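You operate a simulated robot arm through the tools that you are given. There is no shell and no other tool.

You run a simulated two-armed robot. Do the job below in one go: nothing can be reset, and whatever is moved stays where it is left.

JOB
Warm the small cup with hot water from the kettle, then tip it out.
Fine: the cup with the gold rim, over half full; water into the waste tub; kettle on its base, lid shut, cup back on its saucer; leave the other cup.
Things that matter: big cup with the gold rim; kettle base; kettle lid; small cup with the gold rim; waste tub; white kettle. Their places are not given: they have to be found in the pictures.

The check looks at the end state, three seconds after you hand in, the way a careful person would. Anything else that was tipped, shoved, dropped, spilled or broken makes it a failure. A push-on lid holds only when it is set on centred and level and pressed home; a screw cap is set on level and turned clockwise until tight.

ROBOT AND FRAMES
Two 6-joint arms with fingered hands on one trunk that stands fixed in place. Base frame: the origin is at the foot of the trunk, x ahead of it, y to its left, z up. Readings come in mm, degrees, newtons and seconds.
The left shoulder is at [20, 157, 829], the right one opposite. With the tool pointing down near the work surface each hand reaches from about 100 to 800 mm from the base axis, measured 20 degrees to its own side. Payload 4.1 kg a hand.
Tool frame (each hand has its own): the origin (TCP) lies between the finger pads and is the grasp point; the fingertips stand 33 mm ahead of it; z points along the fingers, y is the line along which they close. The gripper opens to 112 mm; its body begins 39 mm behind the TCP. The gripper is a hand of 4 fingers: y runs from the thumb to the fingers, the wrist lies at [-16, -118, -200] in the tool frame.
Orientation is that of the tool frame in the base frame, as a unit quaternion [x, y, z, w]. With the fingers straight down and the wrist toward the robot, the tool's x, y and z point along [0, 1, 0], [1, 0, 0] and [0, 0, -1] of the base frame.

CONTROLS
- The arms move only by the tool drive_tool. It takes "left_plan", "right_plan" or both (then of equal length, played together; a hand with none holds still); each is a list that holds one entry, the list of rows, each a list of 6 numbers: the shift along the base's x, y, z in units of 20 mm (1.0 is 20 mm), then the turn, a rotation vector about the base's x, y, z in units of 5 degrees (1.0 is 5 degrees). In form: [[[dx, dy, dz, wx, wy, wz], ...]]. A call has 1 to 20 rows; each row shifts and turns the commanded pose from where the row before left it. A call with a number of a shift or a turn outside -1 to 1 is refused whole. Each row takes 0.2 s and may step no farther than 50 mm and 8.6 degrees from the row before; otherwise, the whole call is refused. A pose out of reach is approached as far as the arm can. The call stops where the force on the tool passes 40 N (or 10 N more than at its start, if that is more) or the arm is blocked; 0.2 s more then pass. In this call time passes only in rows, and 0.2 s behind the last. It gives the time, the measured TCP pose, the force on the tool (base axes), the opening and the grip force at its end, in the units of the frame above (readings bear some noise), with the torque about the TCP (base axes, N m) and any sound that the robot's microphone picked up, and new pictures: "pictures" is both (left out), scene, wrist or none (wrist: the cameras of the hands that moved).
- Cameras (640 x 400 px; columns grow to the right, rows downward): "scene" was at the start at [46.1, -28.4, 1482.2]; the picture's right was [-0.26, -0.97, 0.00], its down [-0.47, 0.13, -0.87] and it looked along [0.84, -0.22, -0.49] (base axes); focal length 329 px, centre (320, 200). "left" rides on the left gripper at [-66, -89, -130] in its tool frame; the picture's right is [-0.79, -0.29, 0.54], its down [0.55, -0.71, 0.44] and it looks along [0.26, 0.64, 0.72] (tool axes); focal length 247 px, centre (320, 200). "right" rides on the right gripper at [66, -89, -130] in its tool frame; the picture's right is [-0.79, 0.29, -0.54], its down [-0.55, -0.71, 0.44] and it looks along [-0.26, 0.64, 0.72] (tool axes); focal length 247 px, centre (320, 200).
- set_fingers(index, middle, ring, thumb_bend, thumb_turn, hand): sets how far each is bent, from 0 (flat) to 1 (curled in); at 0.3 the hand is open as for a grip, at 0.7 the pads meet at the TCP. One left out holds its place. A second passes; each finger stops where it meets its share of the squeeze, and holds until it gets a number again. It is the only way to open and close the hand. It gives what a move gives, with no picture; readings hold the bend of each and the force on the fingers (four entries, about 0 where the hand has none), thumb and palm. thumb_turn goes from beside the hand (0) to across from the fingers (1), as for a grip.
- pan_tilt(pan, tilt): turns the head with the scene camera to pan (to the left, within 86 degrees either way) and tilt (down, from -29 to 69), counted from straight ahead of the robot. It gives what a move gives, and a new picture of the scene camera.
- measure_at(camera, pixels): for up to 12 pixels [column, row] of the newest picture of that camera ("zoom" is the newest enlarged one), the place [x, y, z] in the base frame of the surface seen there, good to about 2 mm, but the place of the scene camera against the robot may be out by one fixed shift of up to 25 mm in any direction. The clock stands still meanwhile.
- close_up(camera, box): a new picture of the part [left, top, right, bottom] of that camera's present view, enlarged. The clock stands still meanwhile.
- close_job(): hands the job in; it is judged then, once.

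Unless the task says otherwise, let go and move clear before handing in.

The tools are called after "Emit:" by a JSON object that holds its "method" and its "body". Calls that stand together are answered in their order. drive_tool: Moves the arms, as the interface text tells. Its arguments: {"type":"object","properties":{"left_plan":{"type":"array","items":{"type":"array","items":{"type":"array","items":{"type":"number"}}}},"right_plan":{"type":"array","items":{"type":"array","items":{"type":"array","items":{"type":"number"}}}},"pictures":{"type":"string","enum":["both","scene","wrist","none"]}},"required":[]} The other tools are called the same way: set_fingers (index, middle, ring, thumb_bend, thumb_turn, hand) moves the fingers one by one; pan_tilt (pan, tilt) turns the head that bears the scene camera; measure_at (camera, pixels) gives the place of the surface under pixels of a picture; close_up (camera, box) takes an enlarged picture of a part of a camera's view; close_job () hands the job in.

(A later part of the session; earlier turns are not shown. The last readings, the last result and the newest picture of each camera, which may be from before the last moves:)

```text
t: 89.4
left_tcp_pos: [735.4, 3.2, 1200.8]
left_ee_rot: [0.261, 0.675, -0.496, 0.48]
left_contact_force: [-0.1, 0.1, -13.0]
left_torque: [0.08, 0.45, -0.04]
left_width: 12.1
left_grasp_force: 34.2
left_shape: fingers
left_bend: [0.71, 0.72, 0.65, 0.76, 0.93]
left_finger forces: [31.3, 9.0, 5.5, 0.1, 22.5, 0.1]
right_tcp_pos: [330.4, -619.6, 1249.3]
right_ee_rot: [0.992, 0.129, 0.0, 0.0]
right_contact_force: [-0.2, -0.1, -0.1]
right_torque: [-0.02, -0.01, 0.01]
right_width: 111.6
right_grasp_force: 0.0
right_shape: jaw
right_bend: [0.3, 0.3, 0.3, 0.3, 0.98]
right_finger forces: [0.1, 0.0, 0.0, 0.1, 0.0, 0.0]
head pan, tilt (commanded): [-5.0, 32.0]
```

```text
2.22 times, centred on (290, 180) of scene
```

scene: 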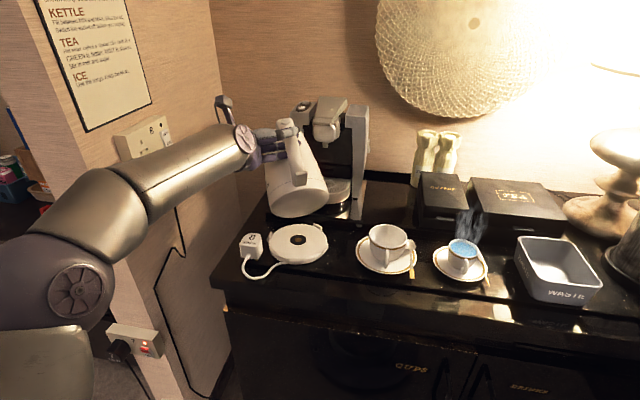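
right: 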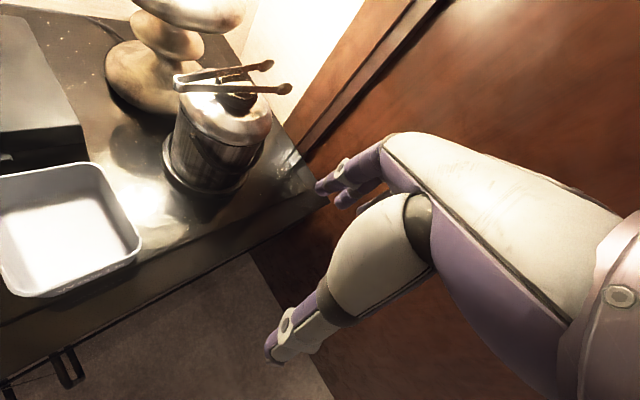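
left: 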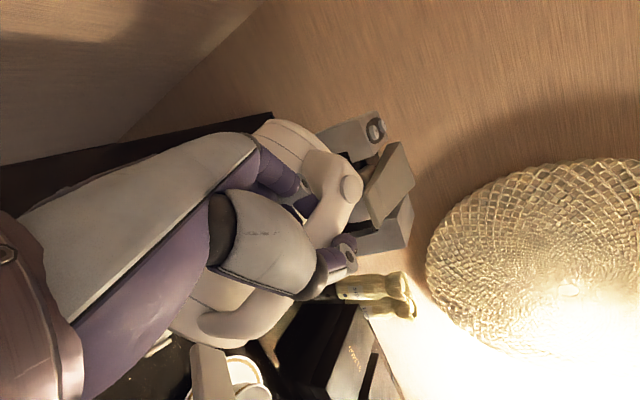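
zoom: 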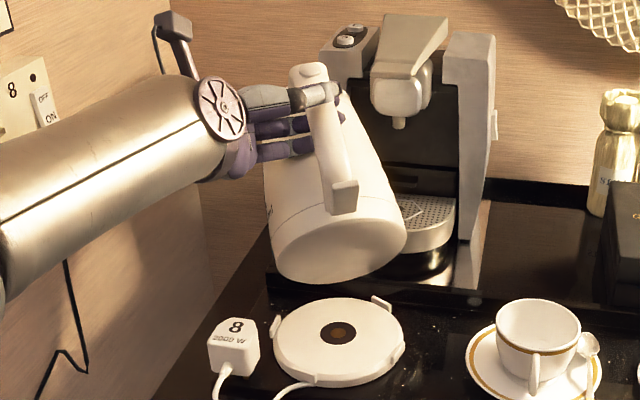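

The kettle is back above its base in almost the same pose as at lift-off. I'll compare its tilt with the earlier measurement before lowering.

Emit:
{"method": "measure_at", "body": {"camera": "left", "pixels": [[350, 188], [213, 365], [328, 213], [222, 322], [285, 133], [205, 360], [196, 350]]}}

Emit:
{"method": "measure_at", "body": {"camera": "scene", "pixels": [[290, 122], [299, 179], [297, 150], [272, 208], [300, 213], [325, 200], [297, 195], [298, 239], [330, 226]]}}

```text
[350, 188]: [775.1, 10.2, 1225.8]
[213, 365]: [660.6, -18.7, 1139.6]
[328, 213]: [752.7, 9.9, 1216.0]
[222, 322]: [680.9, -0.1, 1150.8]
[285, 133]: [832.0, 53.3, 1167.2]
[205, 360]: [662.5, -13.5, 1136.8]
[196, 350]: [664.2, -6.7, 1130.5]
```

```text
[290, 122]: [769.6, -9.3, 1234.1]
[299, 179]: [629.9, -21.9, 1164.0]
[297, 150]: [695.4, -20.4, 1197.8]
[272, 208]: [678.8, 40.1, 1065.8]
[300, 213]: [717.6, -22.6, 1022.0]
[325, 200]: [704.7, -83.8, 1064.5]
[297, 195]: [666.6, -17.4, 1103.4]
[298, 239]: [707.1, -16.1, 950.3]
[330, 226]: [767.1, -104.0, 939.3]
```

The base hasn't moved. The kettle's tilt is now about 1.5–2° more than at lift-off, because of a little extra slip in the grip. I'll pitch the hand back 2.4° to compensate, move to the exact lift-off spot and come down to just above contact.

Emit:
{"method": "drive_tool", "body": {"left_plan": [[[0.1, 0.01, -0.2, 0.064, -0.231, 0], [0.11, 0.015, -0.4, 0.064, -0.231, 0], [0, 0, -0.5, 0, 0, 0], [0, 0, -0.5, 0, 0, 0], [0, 0, -0.4, 0, 0, 0]]], "pictures": "scene"}}

Emit:
{"method": "close_up", "body": {"camera": "scene", "box": [230, 110, 370, 280]}}

```text
t: 90.6
left_tcp_pos: [737.5, 2.9, 1158.8]
left_ee_rot: [0.274, 0.667, -0.487, 0.492]
left_contact_force: [-0.6, -0.9, -12.5]
left_torque: [0.1, 0.44, 0.01]
left_width: 12.1
left_grasp_force: 34.2
left_shape: fingers
left_bend: [0.71, 0.72, 0.65, 0.76, 0.93]
left_finger forces: [31.5, 8.9, 5.3, 0.0, 22.7, 0.1]
right_tcp_pos: [330.8, -618.5, 1248.7]
right_ee_rot: [0.992, 0.128, 0.0, 0.0]
right_contact_force: [0.0, -0.2, 0.5]
right_torque: [0.02, -0.02, -0.05]
right_width: 111.7
right_grasp_force: 0.1
right_shape: jaw
right_bend: [0.3, 0.3, 0.3, 0.3, 0.98]
right_finger forces: [0.0, 0.1, 0.1, 0.1, 0.1, 0.0]
head pan, tilt (commanded): [-5.0, 32.0]
```

scene: 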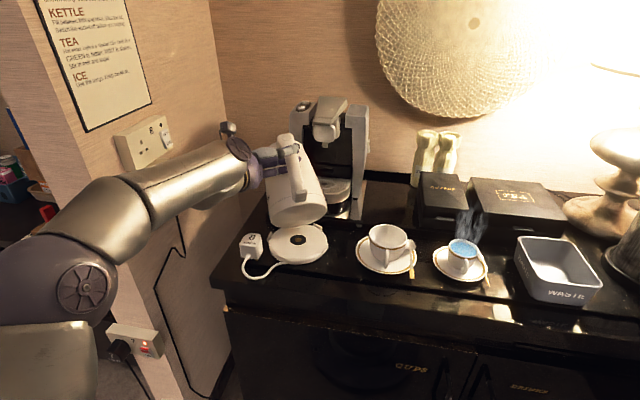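

```text
2.35 times, centred on (300, 195) of scene
```

zoom: 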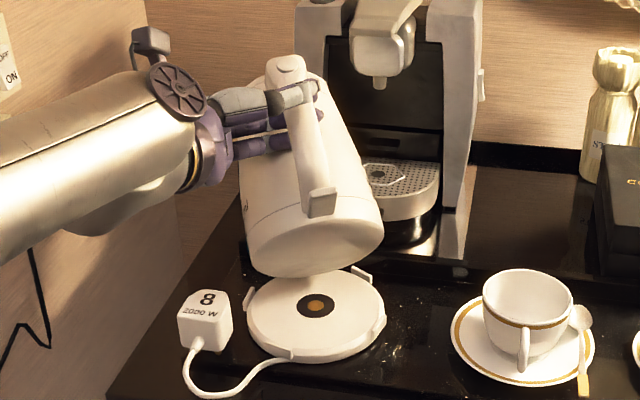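

It matches the lift-off picture, just 15 mm higher. I'll lower gently until the front edge takes weight.

Emit:
{"method": "drive_tool", "body": {"left_plan": [[[0.1, 0.03, -0.25, 0, 0, 0], [0, 0, -0.25, 0, 0, 0], [0, 0, -0.15, 0, 0, 0]]], "pictures": "none"}}

Emit:
{"method": "close_up", "body": {"camera": "scene", "box": [255, 200, 345, 270]}}

```text
t: 91.4
left_tcp_pos: [740.3, 3.7, 1146.8]
left_ee_rot: [0.273, 0.668, -0.487, 0.492]
left_contact_force: [0.3, 0.5, -11.7]
left_torque: [0.11, 0.48, 0.02]
left_width: 11.9
left_grasp_force: 34.6
left_shape: fingers
left_bend: [0.71, 0.72, 0.65, 0.76, 0.93]
left_finger forces: [31.6, 8.8, 5.3, 0.0, 22.7, 0.0]
right_tcp_pos: [330.9, -618.5, 1249.2]
right_ee_rot: [0.992, 0.129, -0.001, 0.0]
right_contact_force: [0.2, -0.5, -0.1]
right_torque: [0.0, -0.02, 0.0]
right_width: 111.9
right_grasp_force: 0.0
right_shape: jaw
right_bend: [0.3, 0.3, 0.3, 0.3, 0.98]
right_finger forces: [0.1, 0.0, 0.0, 0.0, 0.1, 0.0]
head pan, tilt (commanded): [-5.0, 32.0]
```

```text
5.71 times, centred on (300, 235) of scene
```

zoom: 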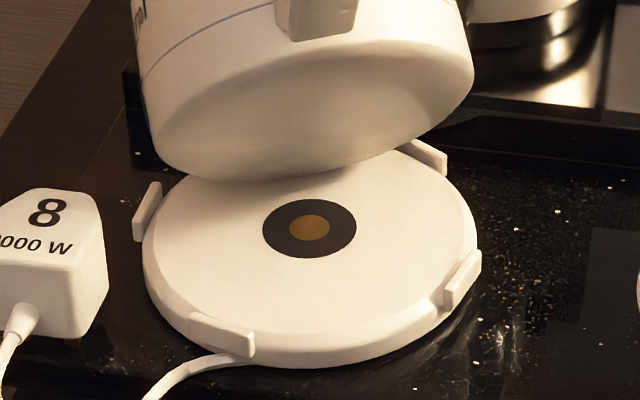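

Emit:
{"method": "drive_tool", "body": {"left_plan": [[[0, 0, -0.15, 0, 0, 0], [0, 0, -0.15, 0, 0, 0]]], "pictures": "none"}}

Emit:
{"method": "close_up", "body": {"camera": "scene", "box": [255, 200, 345, 270]}}

```text
t: 92.0
left_tcp_pos: [741.5, 4.7, 1144.5]
left_ee_rot: [0.274, 0.667, -0.486, 0.494]
left_contact_force: [0.6, 1.4, 0.2]
left_torque: [0.13, 0.25, 0.0]
left_width: 11.9
left_grasp_force: 33.1
left_shape: fingers
left_bend: [0.71, 0.72, 0.66, 0.76, 0.93]
left_finger forces: [25.9, 7.1, 8.2, 0.0, 23.8, 0.0]
right_tcp_pos: [330.2, -618.2, 1249.4]
right_ee_rot: [0.992, 0.13, 0.0, 0.0]
right_contact_force: [0.1, 0.4, -0.3]
right_torque: [0.0, -0.03, -0.01]
right_width: 111.7
right_grasp_force: 0.0
right_shape: jaw
right_bend: [0.3, 0.3, 0.3, 0.3, 0.98]
right_finger forces: [0.0, 0.0, 0.0, 0.0, 0.0, 0.0]
head pan, tilt (commanded): [-5.0, 32.0]
```

```text
5.71 times, centred on (300, 235) of scene
```

zoom: 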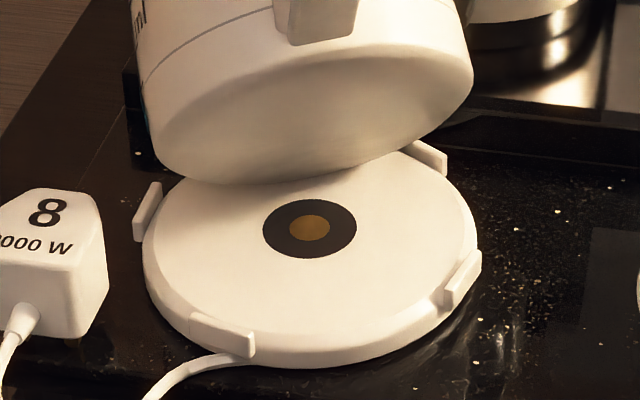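

The base now carries the kettle's weight (tool force about 0) with the front edge resting between the far tabs. I'll reverse the arc to swing it down level, checking partway.

Emit:
{"method": "drive_tool", "body": {"left_plan": [[[-0.728, -0.202, -0.1, 0.15, -0.54, 0], [-0.713, -0.198, -0.23, 0.15, -0.54, 0], [-0.694, -0.192, -0.285, 0.15, -0.54, 0]]], "pictures": "none"}}

Emit:
{"method": "close_up", "body": {"camera": "scene", "box": [230, 130, 360, 280]}}

```text
t: 92.8
left_tcp_pos: [697.6, -7.3, 1136.8]
left_ee_rot: [0.317, 0.637, -0.454, 0.537]
left_contact_force: [-5.5, -2.1, 29.1]
left_torque: [0.04, -0.4, 0.04]
left_width: 11.3
left_grasp_force: 28.5
left_shape: fingers
left_bend: [0.71, 0.72, 0.68, 0.75, 0.92]
left_finger forces: [10.8, 4.6, 13.5, 0.1, 28.0, 0.0]
right_tcp_pos: [328.9, -619.7, 1249.1]
right_ee_rot: [0.992, 0.129, 0.0, 0.0]
right_contact_force: [0.1, -0.6, 0.2]
right_torque: [0.0, 0.02, -0.01]
right_width: 111.8
right_grasp_force: 0.0
right_shape: jaw
right_bend: [0.3, 0.3, 0.3, 0.3, 0.98]
right_finger forces: [0.0, 0.1, 0.0, 0.1, 0.1, 0.0]
head pan, tilt (commanded): [-5.0, 32.0]
```

```text
2.67 times, centred on (295, 205) of scene
```

zoom: 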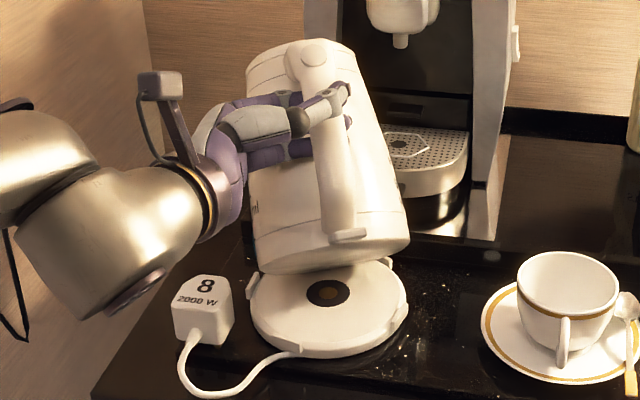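

The hand is pressing down with 29 N, so my arc runs a bit low, though the base hasn't shifted. I'll raise 6 mm to relieve it before continuing.

Emit:
{"method": "drive_tool", "body": {"left_plan": [[[0, 0, 0.3, 0, 0, 0]]], "pictures": "none"}}

```text
t: 93.2
left_tcp_pos: [697.6, -8.0, 1136.3]
left_ee_rot: [0.317, 0.64, -0.453, 0.533]
left_contact_force: [-2.7, -1.5, 19.5]
left_torque: [-0.12, -0.28, -0.04]
left_width: 11.0
left_grasp_force: 26.1
left_shape: fingers
left_bend: [0.71, 0.72, 0.67, 0.75, 0.91]
left_finger forces: [12.2, 5.8, 7.0, 0.0, 27.0, 0.0]
right_tcp_pos: [330.1, -618.8, 1248.8]
right_ee_rot: [0.992, 0.128, 0.001, 0.0]
right_contact_force: [0.4, 0.9, -0.3]
right_torque: [0.02, 0.01, -0.01]
right_width: 111.7
right_grasp_force: 0.1
right_shape: jaw
right_bend: [0.3, 0.3, 0.3, 0.3, 0.98]
right_finger forces: [0.0, 0.0, 0.0, 0.0, 0.0, 0.1]
head pan, tilt (commanded): [-5.0, 32.0]
```

Emit:
{"method": "drive_tool", "body": {"left_plan": [[[0, 0, 0.3, 0, 0, 0]]], "pictures": "none"}}

Emit:
{"method": "close_up", "body": {"camera": "scene", "box": [230, 130, 360, 280]}}

```text
t: 93.6
left_tcp_pos: [698.1, -6.1, 1136.9]
left_ee_rot: [0.317, 0.644, -0.452, 0.53]
left_contact_force: [-0.5, 0.0, 2.6]
left_torque: [-0.03, 0.01, 0.01]
left_width: 11.0
left_grasp_force: 28.0
left_shape: fingers
left_bend: [0.71, 0.72, 0.66, 0.76, 0.92]
left_finger forces: [18.8, 7.7, 4.2, 0.0, 24.6, 0.0]
right_tcp_pos: [330.8, -618.5, 1249.1]
right_ee_rot: [0.992, 0.129, 0.0, 0.0]
right_contact_force: [0.7, -0.4, -0.5]
right_torque: [-0.02, -0.04, -0.03]
right_width: 111.6
right_grasp_force: 0.0
right_shape: jaw
right_bend: [0.3, 0.3, 0.3, 0.3, 0.98]
right_finger forces: [0.1, 0.1, 0.1, 0.0, 0.1, 0.0]
head pan, tilt (commanded): [-5.0, 32.0]
```

```text
2.67 times, centred on (295, 205) of scene
```

zoom: 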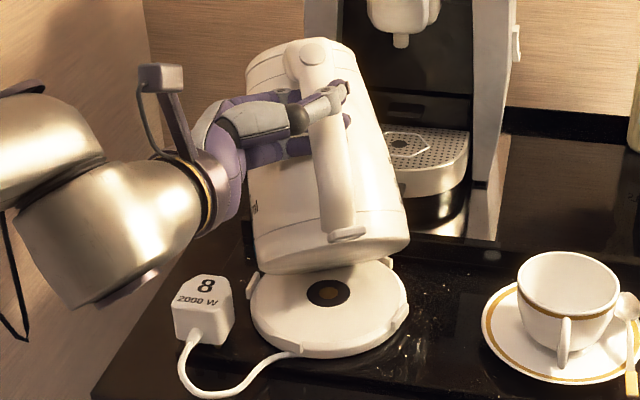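

Force and torque are now near zero at about 31° tilt, close to the lift-off path. I'll continue the arc two steps at a time, watching the force.

Emit:
{"method": "drive_tool", "body": {"left_plan": [[[-0.675, -0.187, -0.28, 0.128, -0.463, 0], [-0.65, -0.18, -0.36, 0.128, -0.463, 0]]], "pictures": "none"}}

```text
t: 94.2
left_tcp_pos: [671.1, -13.4, 1127.0]
left_ee_rot: [0.341, 0.624, -0.433, 0.555]
left_contact_force: [-0.6, -0.7, 0.6]
left_torque: [0.07, -0.15, -0.06]
left_width: 11.0
left_grasp_force: 27.4
left_shape: fingers
left_bend: [0.71, 0.72, 0.64, 0.76, 0.92]
left_finger forces: [16.9, 10.0, 1.7, 0.0, 26.4, 0.0]
right_tcp_pos: [330.1, -620.4, 1249.4]
right_ee_rot: [0.992, 0.128, 0.0, 0.0]
right_contact_force: [0.4, 0.5, -0.8]
right_torque: [0.01, 0.03, -0.01]
right_width: 111.9
right_grasp_force: 0.1
right_shape: jaw
right_bend: [0.3, 0.3, 0.3, 0.3, 0.98]
right_finger forces: [0.0, 0.1, 0.0, 0.0, 0.0, 0.0]
head pan, tilt (commanded): [-5.0, 32.0]
```

Emit:
{"method": "drive_tool", "body": {"left_plan": [[[-0.626, -0.174, -0.42, 0.128, -0.463, 0], [-0.593, -0.164, -0.47, 0.128, -0.463, 0]]], "pictures": "none"}}

Emit:
{"method": "close_up", "body": {"camera": "scene", "box": [230, 130, 360, 280]}}

```text
t: 94.8
left_tcp_pos: [646.2, -21.5, 1115.3]
left_ee_rot: [0.365, 0.603, -0.411, 0.578]
left_contact_force: [-7.6, -3.5, 16.2]
left_torque: [-0.14, -0.48, -0.14]
left_width: 11.2
left_grasp_force: 25.5
left_shape: fingers
left_bend: [0.71, 0.72, 0.64, 0.75, 0.92]
left_finger forces: [10.1, 7.8, 2.7, 0.0, 30.5, 0.1]
right_tcp_pos: [329.9, -620.0, 1249.2]
right_ee_rot: [0.992, 0.129, 0.0, 0.001]
right_contact_force: [0.0, 0.0, -0.2]
right_torque: [-0.04, 0.0, 0.02]
right_width: 111.7
right_grasp_force: 0.1
right_shape: jaw
right_bend: [0.3, 0.3, 0.3, 0.3, 0.98]
right_finger forces: [0.1, 0.0, 0.1, 0.0, 0.0, 0.0]
head pan, tilt (commanded): [-5.0, 32.0]
```

```text
2.67 times, centred on (295, 205) of scene
```

zoom: 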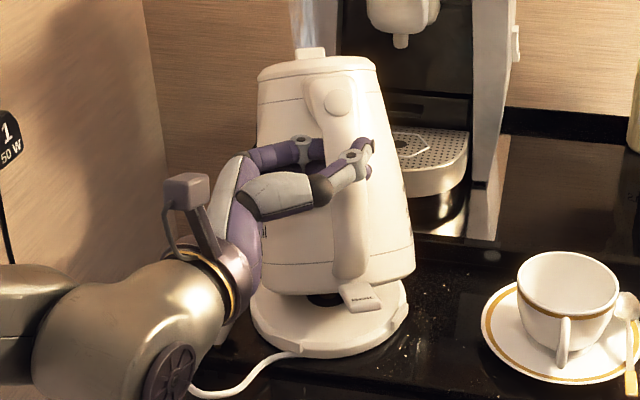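

At about 18° tilt the hand presses 16 N down, and the kettle looks 5 mm or so right of the base centre (kettle bottom 262–413 vs base 250–408 in the zoom). I'll relieve the force and measure the lateral offset before going lower.

Emit:
{"method": "drive_tool", "body": {"left_plan": [[[0, 0, 0.35, 0, 0, 0]]], "pictures": "none"}}

Emit:
{"method": "close_up", "body": {"camera": "scene", "box": [255, 200, 355, 275]}}

Emit:
{"method": "measure_at", "body": {"camera": "zoom", "pixels": [[195, 245], [200, 180], [505, 200], [500, 130], [345, 250], [190, 290], [500, 290], [350, 340], [180, 240], [330, 262], [285, 215], [440, 210]]}}

```text
t: 95.2
left_tcp_pos: [647.3, -20.0, 1116.5]
left_ee_rot: [0.364, 0.607, -0.412, 0.573]
left_contact_force: [-2.5, -2.3, 3.0]
left_torque: [0.04, -0.26, -0.04]
left_width: 10.8
left_grasp_force: 25.9
left_shape: fingers
left_bend: [0.71, 0.72, 0.64, 0.75, 0.92]
left_finger forces: [14.4, 10.0, 0.5, 0.1, 27.2, 0.1]
right_tcp_pos: [330.1, -620.2, 1249.4]
right_ee_rot: [0.992, 0.129, 0.0, 0.0]
right_contact_force: [-0.2, 0.6, 0.2]
right_torque: [-0.01, 0.01, -0.01]
right_width: 111.7
right_grasp_force: 0.1
right_shape: jaw
right_bend: [0.3, 0.3, 0.3, 0.3, 0.98]
right_finger forces: [0.0, 0.0, 0.0, 0.1, 0.0, 0.1]
head pan, tilt (commanded): [-5.0, 32.0]
```

```text
5.33 times, centred on (305, 238) of scene
```

zoom: 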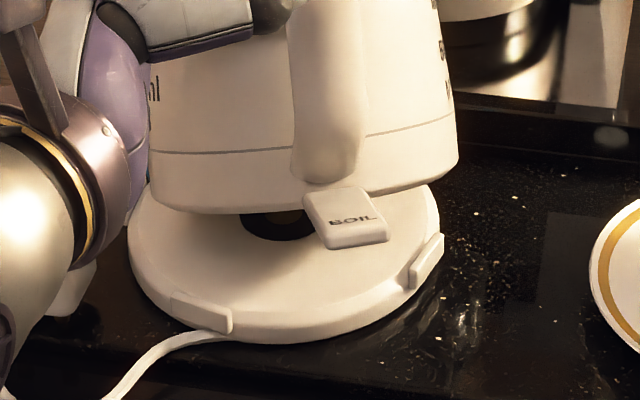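

```text
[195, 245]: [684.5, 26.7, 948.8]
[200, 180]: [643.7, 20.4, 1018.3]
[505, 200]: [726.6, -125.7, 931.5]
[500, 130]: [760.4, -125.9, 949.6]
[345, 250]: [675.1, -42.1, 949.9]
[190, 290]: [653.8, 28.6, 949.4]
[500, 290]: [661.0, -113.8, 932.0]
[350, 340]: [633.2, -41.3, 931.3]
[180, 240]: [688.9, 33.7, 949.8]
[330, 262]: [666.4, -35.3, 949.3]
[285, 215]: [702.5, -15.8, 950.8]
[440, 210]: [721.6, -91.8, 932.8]
```

Emit:
{"method": "measure_at", "body": {"camera": "zoom", "pixels": [[158, 185], [165, 195], [452, 160], [445, 172], [250, 205], [330, 205], [400, 188], [132, 240], [434, 215], [282, 222], [290, 170], [365, 170]]}}

Emit:
{"method": "close_up", "body": {"camera": "scene", "box": [250, 140, 350, 220]}}

Emit:
{"method": "measure_at", "body": {"camera": "zoom", "pixels": [[200, 90], [420, 85], [300, 60], [280, 75], [330, 75], [300, 105], [265, 45], [350, 145], [340, 110], [310, 80]]}}

```text
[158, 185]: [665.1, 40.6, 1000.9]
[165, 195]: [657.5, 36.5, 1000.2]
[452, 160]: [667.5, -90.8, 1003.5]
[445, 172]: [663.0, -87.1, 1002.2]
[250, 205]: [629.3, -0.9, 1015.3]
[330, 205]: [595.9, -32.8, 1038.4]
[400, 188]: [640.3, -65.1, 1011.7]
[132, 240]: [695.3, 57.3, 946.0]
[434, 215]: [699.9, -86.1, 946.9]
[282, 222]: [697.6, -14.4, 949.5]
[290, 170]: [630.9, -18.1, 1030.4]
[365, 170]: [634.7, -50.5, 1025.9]
```

```text
5.00 times, centred on (300, 180) of scene
```

zoom: 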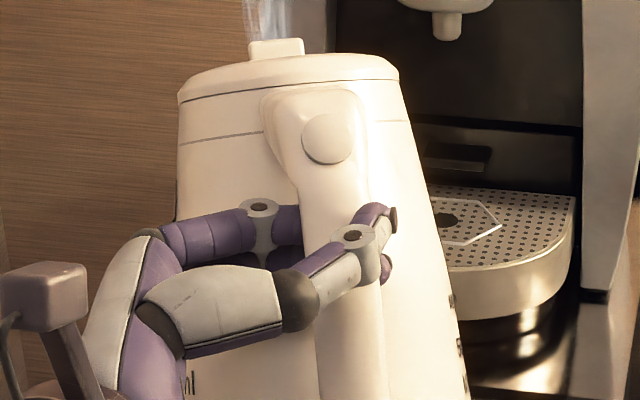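

```text
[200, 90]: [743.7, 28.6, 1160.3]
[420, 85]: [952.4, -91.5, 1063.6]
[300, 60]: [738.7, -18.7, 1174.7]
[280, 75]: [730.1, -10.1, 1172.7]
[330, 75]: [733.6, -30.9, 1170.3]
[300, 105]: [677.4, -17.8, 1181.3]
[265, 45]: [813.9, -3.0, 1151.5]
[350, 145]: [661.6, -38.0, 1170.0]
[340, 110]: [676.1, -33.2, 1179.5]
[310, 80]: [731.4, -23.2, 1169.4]
```

The kettle's bottom seems offset from the base, by an uncertain amount. I'll take a fresh left-wrist picture to cross-check from another angle.

Emit:
{"method": "drive_tool", "body": {"left_plan": [[[0, 0, 0, 0, 0, 0]]], "pictures": "both"}}

Emit:
{"method": "close_up", "body": {"camera": "left", "box": [60, 200, 360, 400]}}

```text
t: 95.6
left_tcp_pos: [646.2, -20.2, 1115.5]
left_ee_rot: [0.363, 0.606, -0.413, 0.574]
left_contact_force: [0.0, 0.6, -2.0]
left_torque: [0.09, -0.15, -0.07]
left_width: 10.9
left_grasp_force: 27.3
left_shape: fingers
left_bend: [0.71, 0.72, 0.63, 0.75, 0.92]
left_finger forces: [16.6, 10.9, 0.4, 0.0, 26.2, 0.0]
right_tcp_pos: [330.4, -618.3, 1248.1]
right_ee_rot: [0.992, 0.128, 0.0, 0.0]
right_contact_force: [0.1, -0.4, 0.4]
right_torque: [0.02, 0.01, -0.01]
right_width: 111.5
right_grasp_force: 0.0
right_shape: jaw
right_bend: [0.3, 0.3, 0.3, 0.3, 0.98]
right_finger forces: [0.0, 0.0, 0.0, 0.0, 0.0, 0.2]
head pan, tilt (commanded): [-5.0, 32.0]
```

scene: 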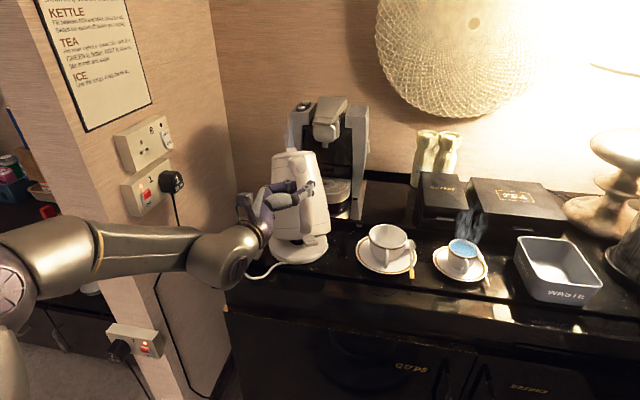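
left: 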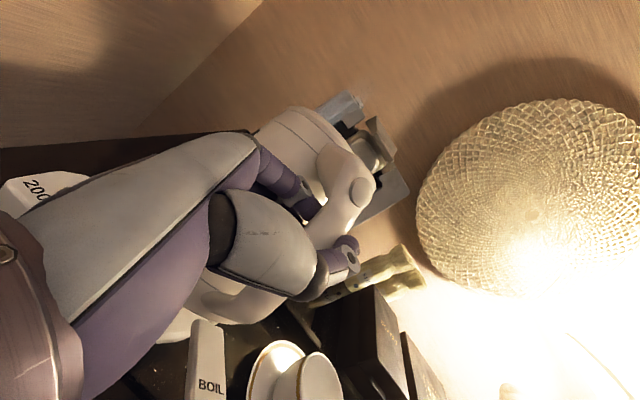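

```text
2.00 times, centred on (210, 300) of left
```

zoom: 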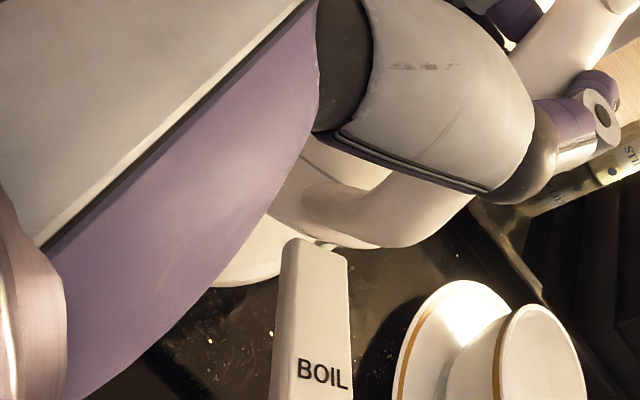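

Emit:
{"method": "measure_at", "body": {"camera": "left", "pixels": [[361, 191], [210, 375], [203, 345], [340, 215], [295, 112], [325, 135], [350, 165], [330, 160], [240, 310], [270, 318]]}}

Emit:
{"method": "close_up", "body": {"camera": "left", "box": [230, 80, 420, 240]}}

```text
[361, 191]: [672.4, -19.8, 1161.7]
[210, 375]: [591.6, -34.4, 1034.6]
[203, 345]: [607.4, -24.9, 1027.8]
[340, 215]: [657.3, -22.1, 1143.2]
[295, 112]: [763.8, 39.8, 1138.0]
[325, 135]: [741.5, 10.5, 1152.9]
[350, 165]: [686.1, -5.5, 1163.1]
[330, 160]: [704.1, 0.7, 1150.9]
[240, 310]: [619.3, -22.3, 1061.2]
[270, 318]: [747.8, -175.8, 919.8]
```

```text
2.50 times, centred on (325, 160) of left
```

zoom: 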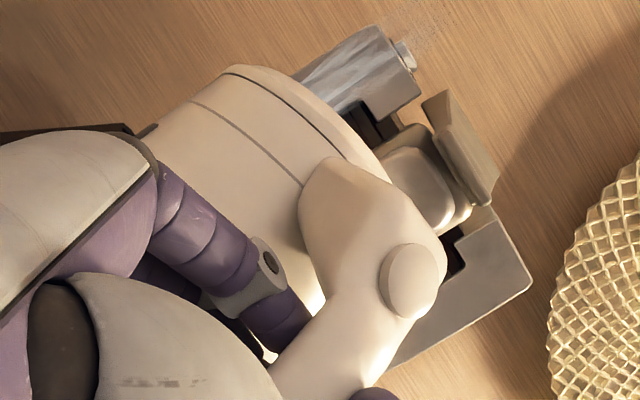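

The estimates put the kettle bottom roughly 5–10 mm back of the base centre, with a few degrees of roll to the right. I'll continue lowering with a small roll correction and a slight forward bias, then look at the fit against the tabs.

Emit:
{"method": "drive_tool", "body": {"left_plan": [[[-0.42, -0.115, -0.4, -0.016, -0.504, 0], [-0.4, -0.11, -0.45, -0.016, -0.504, 0]]], "pictures": "none"}}

Emit:
{"method": "close_up", "body": {"camera": "scene", "box": [240, 140, 360, 280]}}

```text
t: 96.2
left_tcp_pos: [630.8, -26.8, 1102.4]
left_ee_rot: [0.382, 0.578, -0.395, 0.603]
left_contact_force: [-5.3, -0.2, 6.3]
left_torque: [0.03, -0.34, -0.05]
left_width: 10.8
left_grasp_force: 26.6
left_shape: fingers
left_bend: [0.71, 0.72, 0.64, 0.75, 0.92]
left_finger forces: [12.3, 10.4, 1.8, 0.1, 28.6, 0.0]
right_tcp_pos: [329.5, -618.7, 1250.2]
right_ee_rot: [0.992, 0.129, 0.0, 0.0]
right_contact_force: [0.1, 0.2, -0.4]
right_torque: [0.0, -0.01, 0.02]
right_width: 111.8
right_grasp_force: 0.0
right_shape: jaw
right_bend: [0.3, 0.3, 0.3, 0.3, 0.98]
right_finger forces: [0.1, 0.0, 0.1, 0.0, 0.0, 0.0]
head pan, tilt (commanded): [-5.0, 32.0]
```

```text
2.86 times, centred on (300, 210) of scene
```

zoom: 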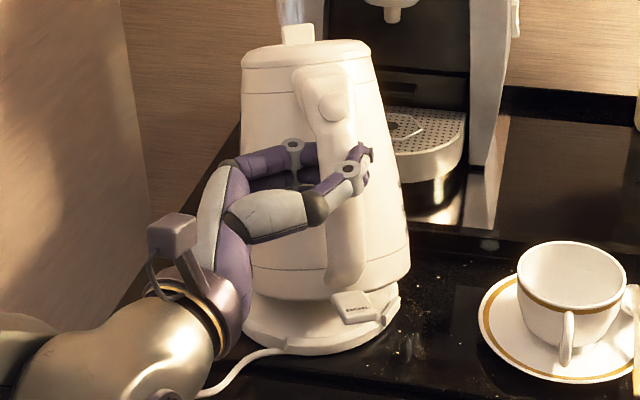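

The kettle has also yawed about 9° in the grip (handle now nearer its centreline), which moves its axis: for this heading the hand should be about 8 mm further forward and 6–7 mm further left. I'll slide it that way gently while its front edge rests on the base.

Emit:
{"method": "drive_tool", "body": {"left_plan": [[[0.1, 0.1, 0.1, 0, 0, 0], [0.15, 0.12, 0, 0, 0, 0], [0.15, 0.12, 0, 0, 0, 0]]], "pictures": "none"}}

Emit:
{"method": "close_up", "body": {"camera": "scene", "box": [240, 140, 360, 280]}}

```text
t: 97.0
left_tcp_pos: [639.5, -18.8, 1102.0]
left_ee_rot: [0.381, 0.579, -0.396, 0.602]
left_contact_force: [-3.4, -1.2, 4.1]
left_torque: [0.0, -0.33, -0.15]
left_width: 10.8
left_grasp_force: 26.0
left_shape: fingers
left_bend: [0.71, 0.72, 0.63, 0.75, 0.92]
left_finger forces: [13.0, 10.4, 0.0, 0.0, 29.1, 0.0]
right_tcp_pos: [330.1, -619.5, 1250.0]
right_ee_rot: [0.992, 0.129, -0.001, 0.001]
right_contact_force: [-0.5, -0.3, 0.3]
right_torque: [-0.01, -0.01, -0.02]
right_width: 111.7
right_grasp_force: 0.1
right_shape: jaw
right_bend: [0.3, 0.3, 0.3, 0.3, 0.98]
right_finger forces: [0.0, 0.0, 0.0, 0.1, 0.0, 0.1]
head pan, tilt (commanded): [-5.0, 32.0]
```

```text
2.86 times, centred on (300, 210) of scene
```

zoom: 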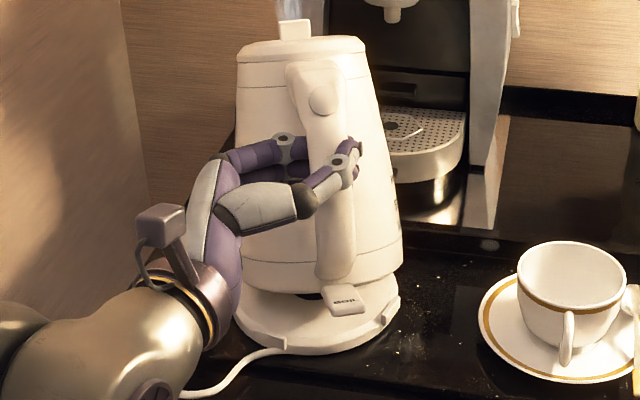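

Better: the kettle bottom (240–403) now nearly matches the base (232–400) and the base hasn't moved. I'll continue down along the corrected arc.

Emit:
{"method": "drive_tool", "body": {"left_plan": [[[-0.55, -0.06, -0.55, 0.05, -0.4, 0], [-0.5, -0.02, -0.5, 0.05, -0.4, 0]]], "pictures": "none"}}

Emit:
{"method": "close_up", "body": {"camera": "scene", "box": [240, 140, 360, 280]}}

```text
t: 97.6
left_tcp_pos: [618.2, -22.0, 1078.6]
left_ee_rot: [0.397, 0.561, -0.38, 0.619]
left_contact_force: [-2.8, -1.2, 0.7]
left_torque: [0.12, -0.34, -0.1]
left_width: 10.9
left_grasp_force: 27.1
left_shape: fingers
left_bend: [0.71, 0.68, 0.63, 0.75, 0.93]
left_finger forces: [13.0, 12.3, 0.0, 0.1, 28.8, 0.1]
right_tcp_pos: [330.1, -618.8, 1248.6]
right_ee_rot: [0.992, 0.129, 0.001, 0.0]
right_contact_force: [0.3, 0.5, 0.4]
right_torque: [0.01, -0.02, -0.02]
right_width: 111.7
right_grasp_force: 0.0
right_shape: jaw
right_bend: [0.3, 0.3, 0.3, 0.3, 0.98]
right_finger forces: [0.1, 0.0, 0.0, 0.0, 0.0, 0.0]
head pan, tilt (commanded): [-5.0, 32.0]
```

```text
2.86 times, centred on (300, 210) of scene
```

zoom: 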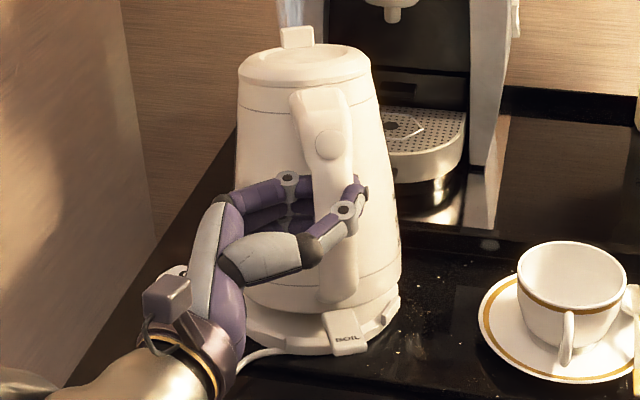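

The kettle is nearly upright (about 5°) and sits over the base with almost no force. I'll lower the last bit in two gentle steps.

Emit:
{"method": "drive_tool", "body": {"left_plan": [[[-0.35, -0.03, -0.45, 0.03, -0.25, 0]]], "pictures": "none"}}

Emit:
{"method": "drive_tool", "body": {"left_plan": [[[-0.2, -0.02, -0.3, 0.02, -0.15, 0]]], "pictures": "none"}}

Emit:
{"method": "close_up", "body": {"camera": "scene", "box": [240, 140, 360, 280]}}

```text
t: 98.0
left_tcp_pos: [609.9, -21.6, 1071.7]
left_ee_rot: [0.402, 0.553, -0.375, 0.626]
left_contact_force: [-3.3, -1.0, 0.9]
left_torque: [0.1, -0.34, -0.13]
left_width: 11.0
left_grasp_force: 27.5
left_shape: fingers
left_bend: [0.71, 0.67, 0.63, 0.75, 0.93]
left_finger forces: [13.0, 12.9, 0.0, 0.0, 29.3, 0.0]
right_tcp_pos: [329.8, -619.9, 1249.3]
right_ee_rot: [0.992, 0.128, 0.0, 0.0]
right_contact_force: [0.2, -0.4, -0.3]
right_torque: [0.02, 0.02, 0.01]
right_width: 111.7
right_grasp_force: 0.0
right_shape: jaw
right_bend: [0.3, 0.3, 0.3, 0.3, 0.98]
right_finger forces: [0.1, 0.0, 0.0, 0.1, 0.0, 0.0]
head pan, tilt (commanded): [-5.0, 32.0]
```

```text
t: 98.4
left_tcp_pos: [606.4, -21.9, 1066.3]
left_ee_rot: [0.406, 0.549, -0.372, 0.629]
left_contact_force: [-2.3, -0.5, 0.1]
left_torque: [0.1, -0.35, -0.1]
left_width: 10.5
left_grasp_force: 27.9
left_shape: fingers
left_bend: [0.71, 0.67, 0.63, 0.75, 0.93]
left_finger forces: [13.4, 13.1, 0.1, 0.0, 29.5, 0.0]
right_tcp_pos: [329.1, -620.1, 1249.4]
right_ee_rot: [0.992, 0.129, 0.0, 0.0]
right_contact_force: [0.1, 1.1, -0.1]
right_torque: [-0.02, 0.02, 0.01]
right_width: 111.9
right_grasp_force: 0.0
right_shape: jaw
right_bend: [0.3, 0.3, 0.3, 0.3, 0.98]
right_finger forces: [0.1, 0.1, 0.0, 0.0, 0.0, 0.0]
head pan, tilt (commanded): [-5.0, 32.0]
```

```text
2.86 times, centred on (300, 210) of scene
```

zoom: 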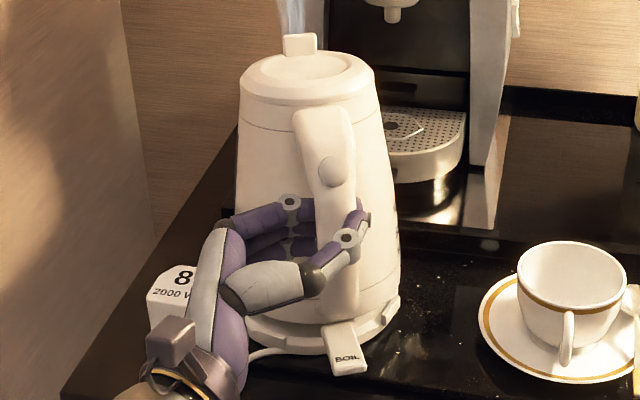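

It looks nearly seated. I'll measure the lid for level and height, and the bottom against the base.

Emit:
{"method": "close_up", "body": {"camera": "scene", "box": [260, 145, 340, 215]}}

Emit:
{"method": "measure_at", "body": {"camera": "zoom", "pixels": [[300, 130], [300, 150], [300, 110], [250, 125], [350, 120], [285, 75], [300, 185], [300, 95], [270, 140], [340, 140]]}}

Emit:
{"method": "close_up", "body": {"camera": "scene", "box": [265, 225, 345, 275]}}

```text
5.71 times, centred on (300, 180) of scene
```

zoom: 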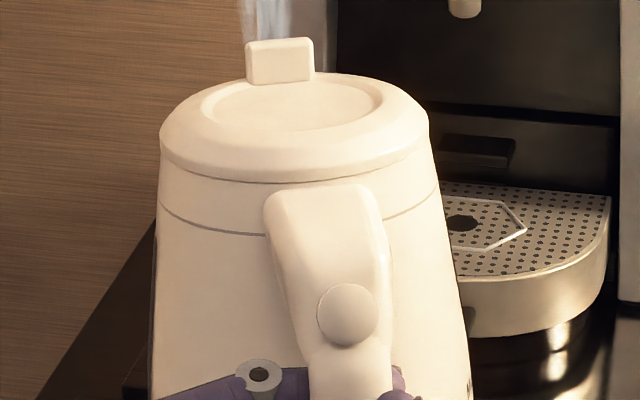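

```text
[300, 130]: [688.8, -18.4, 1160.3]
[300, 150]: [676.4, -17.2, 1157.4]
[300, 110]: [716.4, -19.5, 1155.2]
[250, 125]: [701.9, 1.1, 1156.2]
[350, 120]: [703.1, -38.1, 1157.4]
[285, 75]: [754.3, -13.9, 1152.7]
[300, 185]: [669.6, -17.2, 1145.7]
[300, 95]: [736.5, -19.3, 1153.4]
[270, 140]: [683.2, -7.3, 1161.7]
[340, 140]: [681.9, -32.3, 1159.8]
```

```text
8.00 times, centred on (305, 250) of scene
```

zoom: 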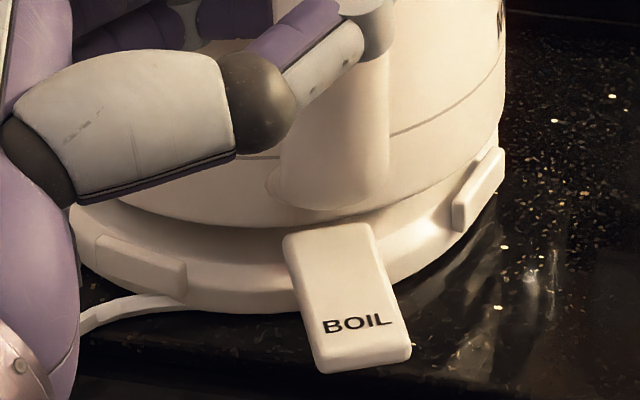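

The lid recess slopes about 4.6°, so the handle needs about 14 mm more, and the bottom edge lies inside the right and near-left tabs. I'll lower the rest with a little less backward motion.

Emit:
{"method": "drive_tool", "body": {"left_plan": [[[-0.15, -0.01, -0.3, 0.03, -0.25, 0], [-0.1, 0, -0.25, 0.03, -0.2, 0]]], "pictures": "none"}}

Emit:
{"method": "close_up", "body": {"camera": "scene", "box": [260, 145, 340, 215]}}

Emit:
{"method": "measure_at", "body": {"camera": "zoom", "pixels": [[300, 125], [300, 145], [300, 110], [250, 125], [350, 125], [280, 75], [300, 185], [300, 95], [270, 150], [340, 150]]}}

Emit:
{"method": "close_up", "body": {"camera": "scene", "box": [265, 225, 345, 275]}}

```text
t: 99.0
left_tcp_pos: [602.1, -21.4, 1055.1]
left_ee_rot: [0.413, 0.539, -0.362, 0.639]
left_contact_force: [-1.0, 0.2, -2.5]
left_torque: [0.16, -0.32, -0.07]
left_width: 10.9
left_grasp_force: 28.5
left_shape: fingers
left_bend: [0.71, 0.67, 0.63, 0.75, 0.93]
left_finger forces: [14.2, 13.6, 0.0, 0.0, 29.1, 0.1]
right_tcp_pos: [330.3, -619.2, 1249.5]
right_ee_rot: [0.992, 0.129, 0.0, 0.0]
right_contact_force: [-0.3, -0.3, 0.5]
right_torque: [0.02, -0.03, 0.01]
right_width: 111.9
right_grasp_force: 0.0
right_shape: jaw
right_bend: [0.3, 0.3, 0.3, 0.3, 0.98]
right_finger forces: [0.0, 0.0, 0.1, 0.1, 0.0, 0.1]
head pan, tilt (commanded): [-5.0, 32.0]
```

```text
5.71 times, centred on (300, 180) of scene
```

zoom: 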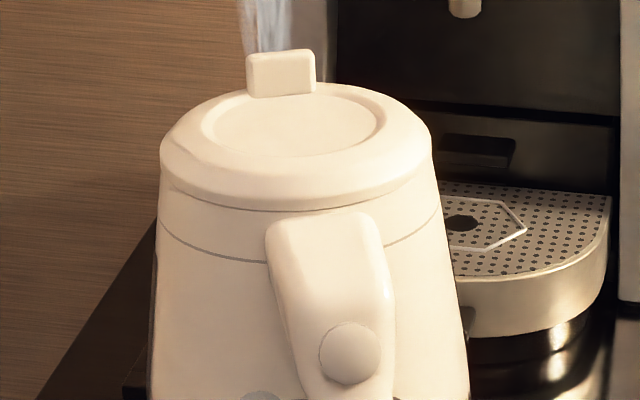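

```text
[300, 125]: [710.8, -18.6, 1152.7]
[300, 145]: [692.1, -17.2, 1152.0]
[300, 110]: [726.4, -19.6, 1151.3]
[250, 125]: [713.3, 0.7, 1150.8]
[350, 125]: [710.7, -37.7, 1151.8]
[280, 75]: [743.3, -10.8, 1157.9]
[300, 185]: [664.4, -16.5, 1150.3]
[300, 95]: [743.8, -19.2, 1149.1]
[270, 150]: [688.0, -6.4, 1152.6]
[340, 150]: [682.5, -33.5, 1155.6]
```

```text
8.00 times, centred on (305, 250) of scene
```

zoom: 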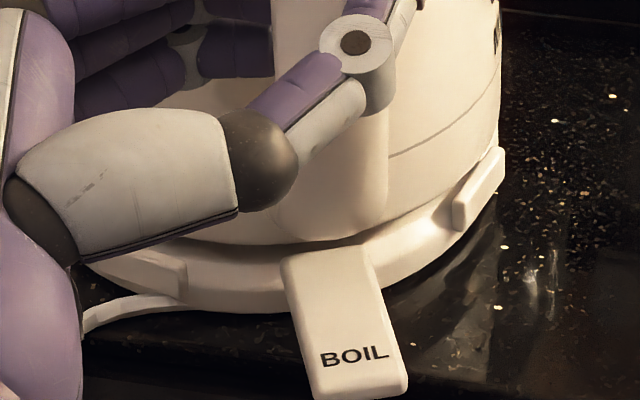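

Emit:
{"method": "drive_tool", "body": {"left_plan": [[[-0.03, 0, -0.15, 0.01, -0.1, 0], [0, 0, -0.1, 0, 0, 0]]], "pictures": "none"}}

Emit:
{"method": "close_up", "body": {"camera": "scene", "box": [260, 145, 340, 215]}}

Emit:
{"method": "measure_at", "body": {"camera": "zoom", "pixels": [[300, 125], [300, 145], [300, 110], [250, 125], [350, 125], [280, 75], [300, 185], [330, 110], [270, 150], [340, 150]]}}

Emit:
{"method": "close_up", "body": {"camera": "scene", "box": [265, 225, 345, 275]}}

```text
t: 99.6
left_tcp_pos: [600.6, -22.6, 1050.7]
left_ee_rot: [0.416, 0.534, -0.36, 0.641]
left_contact_force: [-2.9, -0.6, -2.1]
left_torque: [0.14, -0.34, -0.06]
left_width: 11.0
left_grasp_force: 28.4
left_shape: fingers
left_bend: [0.71, 0.66, 0.63, 0.75, 0.94]
left_finger forces: [13.5, 13.5, 0.0, 0.1, 29.8, 0.0]
right_tcp_pos: [330.2, -620.4, 1249.1]
right_ee_rot: [0.992, 0.128, 0.0, 0.0]
right_contact_force: [-0.8, 0.3, 0.0]
right_torque: [-0.03, 0.02, 0.01]
right_width: 111.5
right_grasp_force: 0.1
right_shape: jaw
right_bend: [0.3, 0.3, 0.3, 0.3, 0.98]
right_finger forces: [0.1, 0.1, 0.1, 0.0, 0.1, 0.0]
head pan, tilt (commanded): [-5.0, 32.0]
```

```text
5.71 times, centred on (300, 180) of scene
```

zoom: 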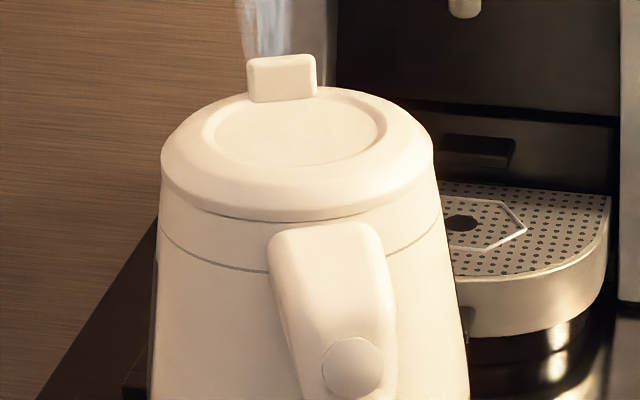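

```text
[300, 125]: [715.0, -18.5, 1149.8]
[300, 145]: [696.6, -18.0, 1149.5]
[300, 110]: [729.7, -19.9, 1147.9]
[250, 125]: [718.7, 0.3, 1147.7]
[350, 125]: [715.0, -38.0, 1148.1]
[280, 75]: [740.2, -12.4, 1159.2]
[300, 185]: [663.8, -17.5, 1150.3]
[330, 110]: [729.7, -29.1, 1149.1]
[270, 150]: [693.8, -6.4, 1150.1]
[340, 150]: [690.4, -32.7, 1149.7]
```

```text
8.00 times, centred on (305, 250) of scene
```

zoom: 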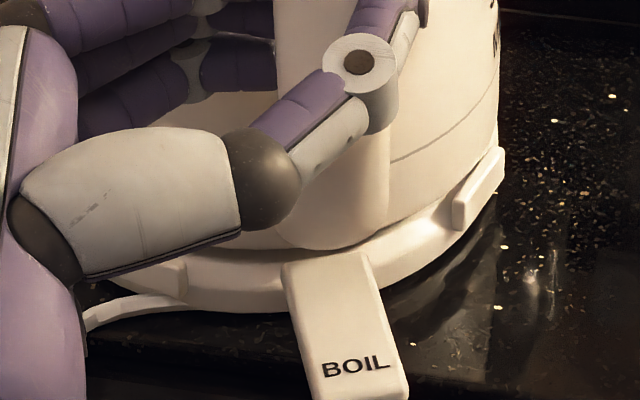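

The lid is within about 2° of level and within 1–2 mm of its original height. I'll lower 3 mm more until the base pushes back.

Emit:
{"method": "drive_tool", "body": {"left_plan": [[[0, 0, -0.15, 0.01, -0.1, 0], [0, 0, -0.1, 0, 0, 0]]], "pictures": "none"}}

Emit:
{"method": "close_up", "body": {"camera": "scene", "box": [260, 145, 340, 215]}}

Emit:
{"method": "measure_at", "body": {"camera": "zoom", "pixels": [[300, 125], [300, 145], [300, 110], [250, 125], [350, 125], [280, 78], [300, 185], [330, 110], [270, 150], [340, 150]]}}

```text
t: 100.2
left_tcp_pos: [601.6, -21.6, 1045.8]
left_ee_rot: [0.418, 0.533, -0.358, 0.642]
left_contact_force: [-2.6, -1.6, -1.0]
left_torque: [0.15, -0.36, -0.06]
left_width: 10.8
left_grasp_force: 28.7
left_shape: fingers
left_bend: [0.71, 0.66, 0.63, 0.75, 0.94]
left_finger forces: [13.3, 13.5, 0.0, 0.0, 29.9, 0.1]
right_tcp_pos: [329.4, -618.9, 1249.3]
right_ee_rot: [0.992, 0.129, -0.001, 0.0]
right_contact_force: [0.3, 0.4, -0.3]
right_torque: [0.0, -0.01, -0.03]
right_width: 111.7
right_grasp_force: 0.1
right_shape: jaw
right_bend: [0.3, 0.3, 0.3, 0.3, 0.98]
right_finger forces: [0.0, 0.0, 0.0, 0.0, 0.0, 0.0]
head pan, tilt (commanded): [-5.0, 32.0]
```

```text
5.71 times, centred on (300, 180) of scene
```

zoom: 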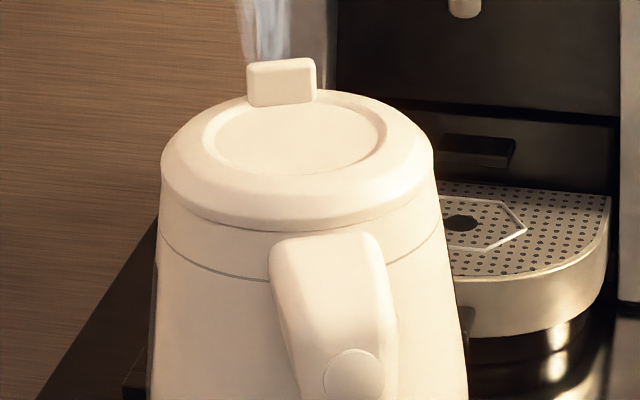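

```text
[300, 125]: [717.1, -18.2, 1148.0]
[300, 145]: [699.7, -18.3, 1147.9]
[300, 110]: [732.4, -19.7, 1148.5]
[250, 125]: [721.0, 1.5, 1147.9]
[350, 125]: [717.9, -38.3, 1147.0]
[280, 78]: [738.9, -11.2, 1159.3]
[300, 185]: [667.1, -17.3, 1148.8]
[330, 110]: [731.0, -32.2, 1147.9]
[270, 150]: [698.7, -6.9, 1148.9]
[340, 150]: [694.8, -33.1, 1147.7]
```

The lid recess is flat at 1147–1149, exactly the original height, so the kettle is seated and upright with its lid on. I'll release the grip gently.

Emit:
{"method": "set_fingers", "body": {"hand": "left", "index": 0.66, "middle": 0.62, "ring": 0.6, "thumb_bend": 0.66}}

Emit:
{"method": "set_fingers", "body": {"hand": "left", "index": 0.6, "middle": 0.59, "ring": 0.59, "thumb_bend": 0.5}}

Emit:
{"method": "close_up", "body": {"camera": "scene", "box": [240, 140, 360, 280]}}

```text
t: 101.2
left_tcp_pos: [601.4, -22.1, 1046.1]
left_ee_rot: [0.418, 0.533, -0.358, 0.643]
left_contact_force: [3.4, 0.9, -0.5]
left_torque: [0.01, 0.07, 0.02]
left_width: 17.1
left_grasp_force: 2.3
left_shape: fingers
left_bend: [0.63, 0.62, 0.6, 0.66, 0.97]
left_finger forces: [3.9, 0.1, 0.0, 0.0, 0.0, 0.1]
right_tcp_pos: [330.2, -618.8, 1249.1]
right_ee_rot: [0.992, 0.129, 0.0, -0.001]
right_contact_force: [-0.6, 0.1, 0.0]
right_torque: [0.01, -0.02, -0.02]
right_width: 111.9
right_grasp_force: 0.1
right_shape: jaw
right_bend: [0.3, 0.3, 0.3, 0.3, 0.98]
right_finger forces: [0.0, 0.1, 0.1, 0.0, 0.1, 0.0]
head pan, tilt (commanded): [-5.0, 32.0]
```

```text
t: 102.2
left_tcp_pos: [601.3, -21.8, 1046.5]
left_ee_rot: [0.418, 0.533, -0.358, 0.643]
left_contact_force: [-0.7, -0.1, 0.1]
left_torque: [-0.04, -0.06, 0.01]
left_width: 43.2
left_grasp_force: 0.0
left_shape: fingers
left_bend: [0.6, 0.59, 0.59, 0.5, 0.97]
left_finger forces: [0.0, 0.0, 0.0, 0.0, 0.1, 0.1]
right_tcp_pos: [330.4, -618.4, 1249.1]
right_ee_rot: [0.992, 0.129, 0.0, 0.0]
right_contact_force: [0.2, -0.1, 0.6]
right_torque: [-0.01, 0.01, 0.0]
right_width: 111.5
right_grasp_force: 0.0
right_shape: jaw
right_bend: [0.3, 0.3, 0.3, 0.3, 0.98]
right_finger forces: [0.1, 0.0, 0.0, 0.0, 0.0, 0.0]
head pan, tilt (commanded): [-5.0, 32.0]
```

```text
2.86 times, centred on (300, 210) of scene
```

zoom: 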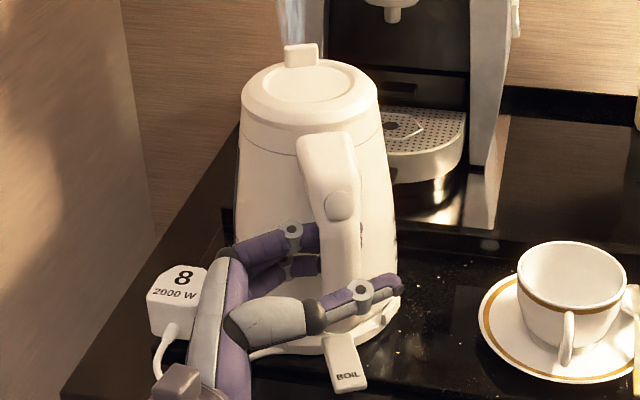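

The hand is free with zero forces and the kettle stands on its base. I'll slide the hand out to the left, along the kettle's own sideways direction.

Emit:
{"method": "drive_tool", "body": {"left_plan": [[[-0.05, 0.4, 0, 0, 0, 0], [-0.06, 0.5, 0, 0, 0, 0], [-0.06, 0.5, 0, 0, 0, 0]]], "pictures": "none"}}

Emit:
{"method": "close_up", "body": {"camera": "scene", "box": [240, 140, 360, 280]}}

```text
t: 103.0
left_tcp_pos: [598.4, 6.8, 1043.8]
left_ee_rot: [0.417, 0.534, -0.358, 0.642]
left_contact_force: [-0.4, -0.9, 0.7]
left_torque: [0.03, 0.02, -0.03]
left_width: 42.9
left_grasp_force: 0.2
left_shape: fingers
left_bend: [0.6, 0.59, 0.59, 0.5, 0.97]
left_finger forces: [0.1, 0.1, 0.1, 0.0, 0.0, 0.0]
right_tcp_pos: [331.4, -619.7, 1249.7]
right_ee_rot: [0.992, 0.129, 0.0, 0.0]
right_contact_force: [0.3, 0.7, 0.8]
right_torque: [0.01, 0.02, 0.01]
right_width: 112.0
right_grasp_force: 0.1
right_shape: jaw
right_bend: [0.3, 0.3, 0.3, 0.3, 0.98]
right_finger forces: [0.1, 0.0, 0.1, 0.1, 0.1, 0.0]
head pan, tilt (commanded): [-5.0, 32.0]
```

```text
2.86 times, centred on (300, 210) of scene
```

zoom: 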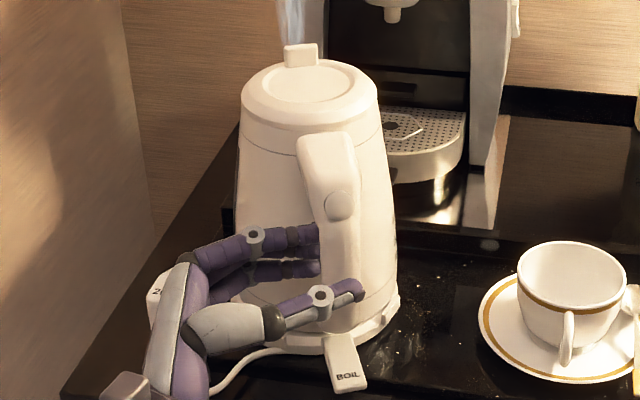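

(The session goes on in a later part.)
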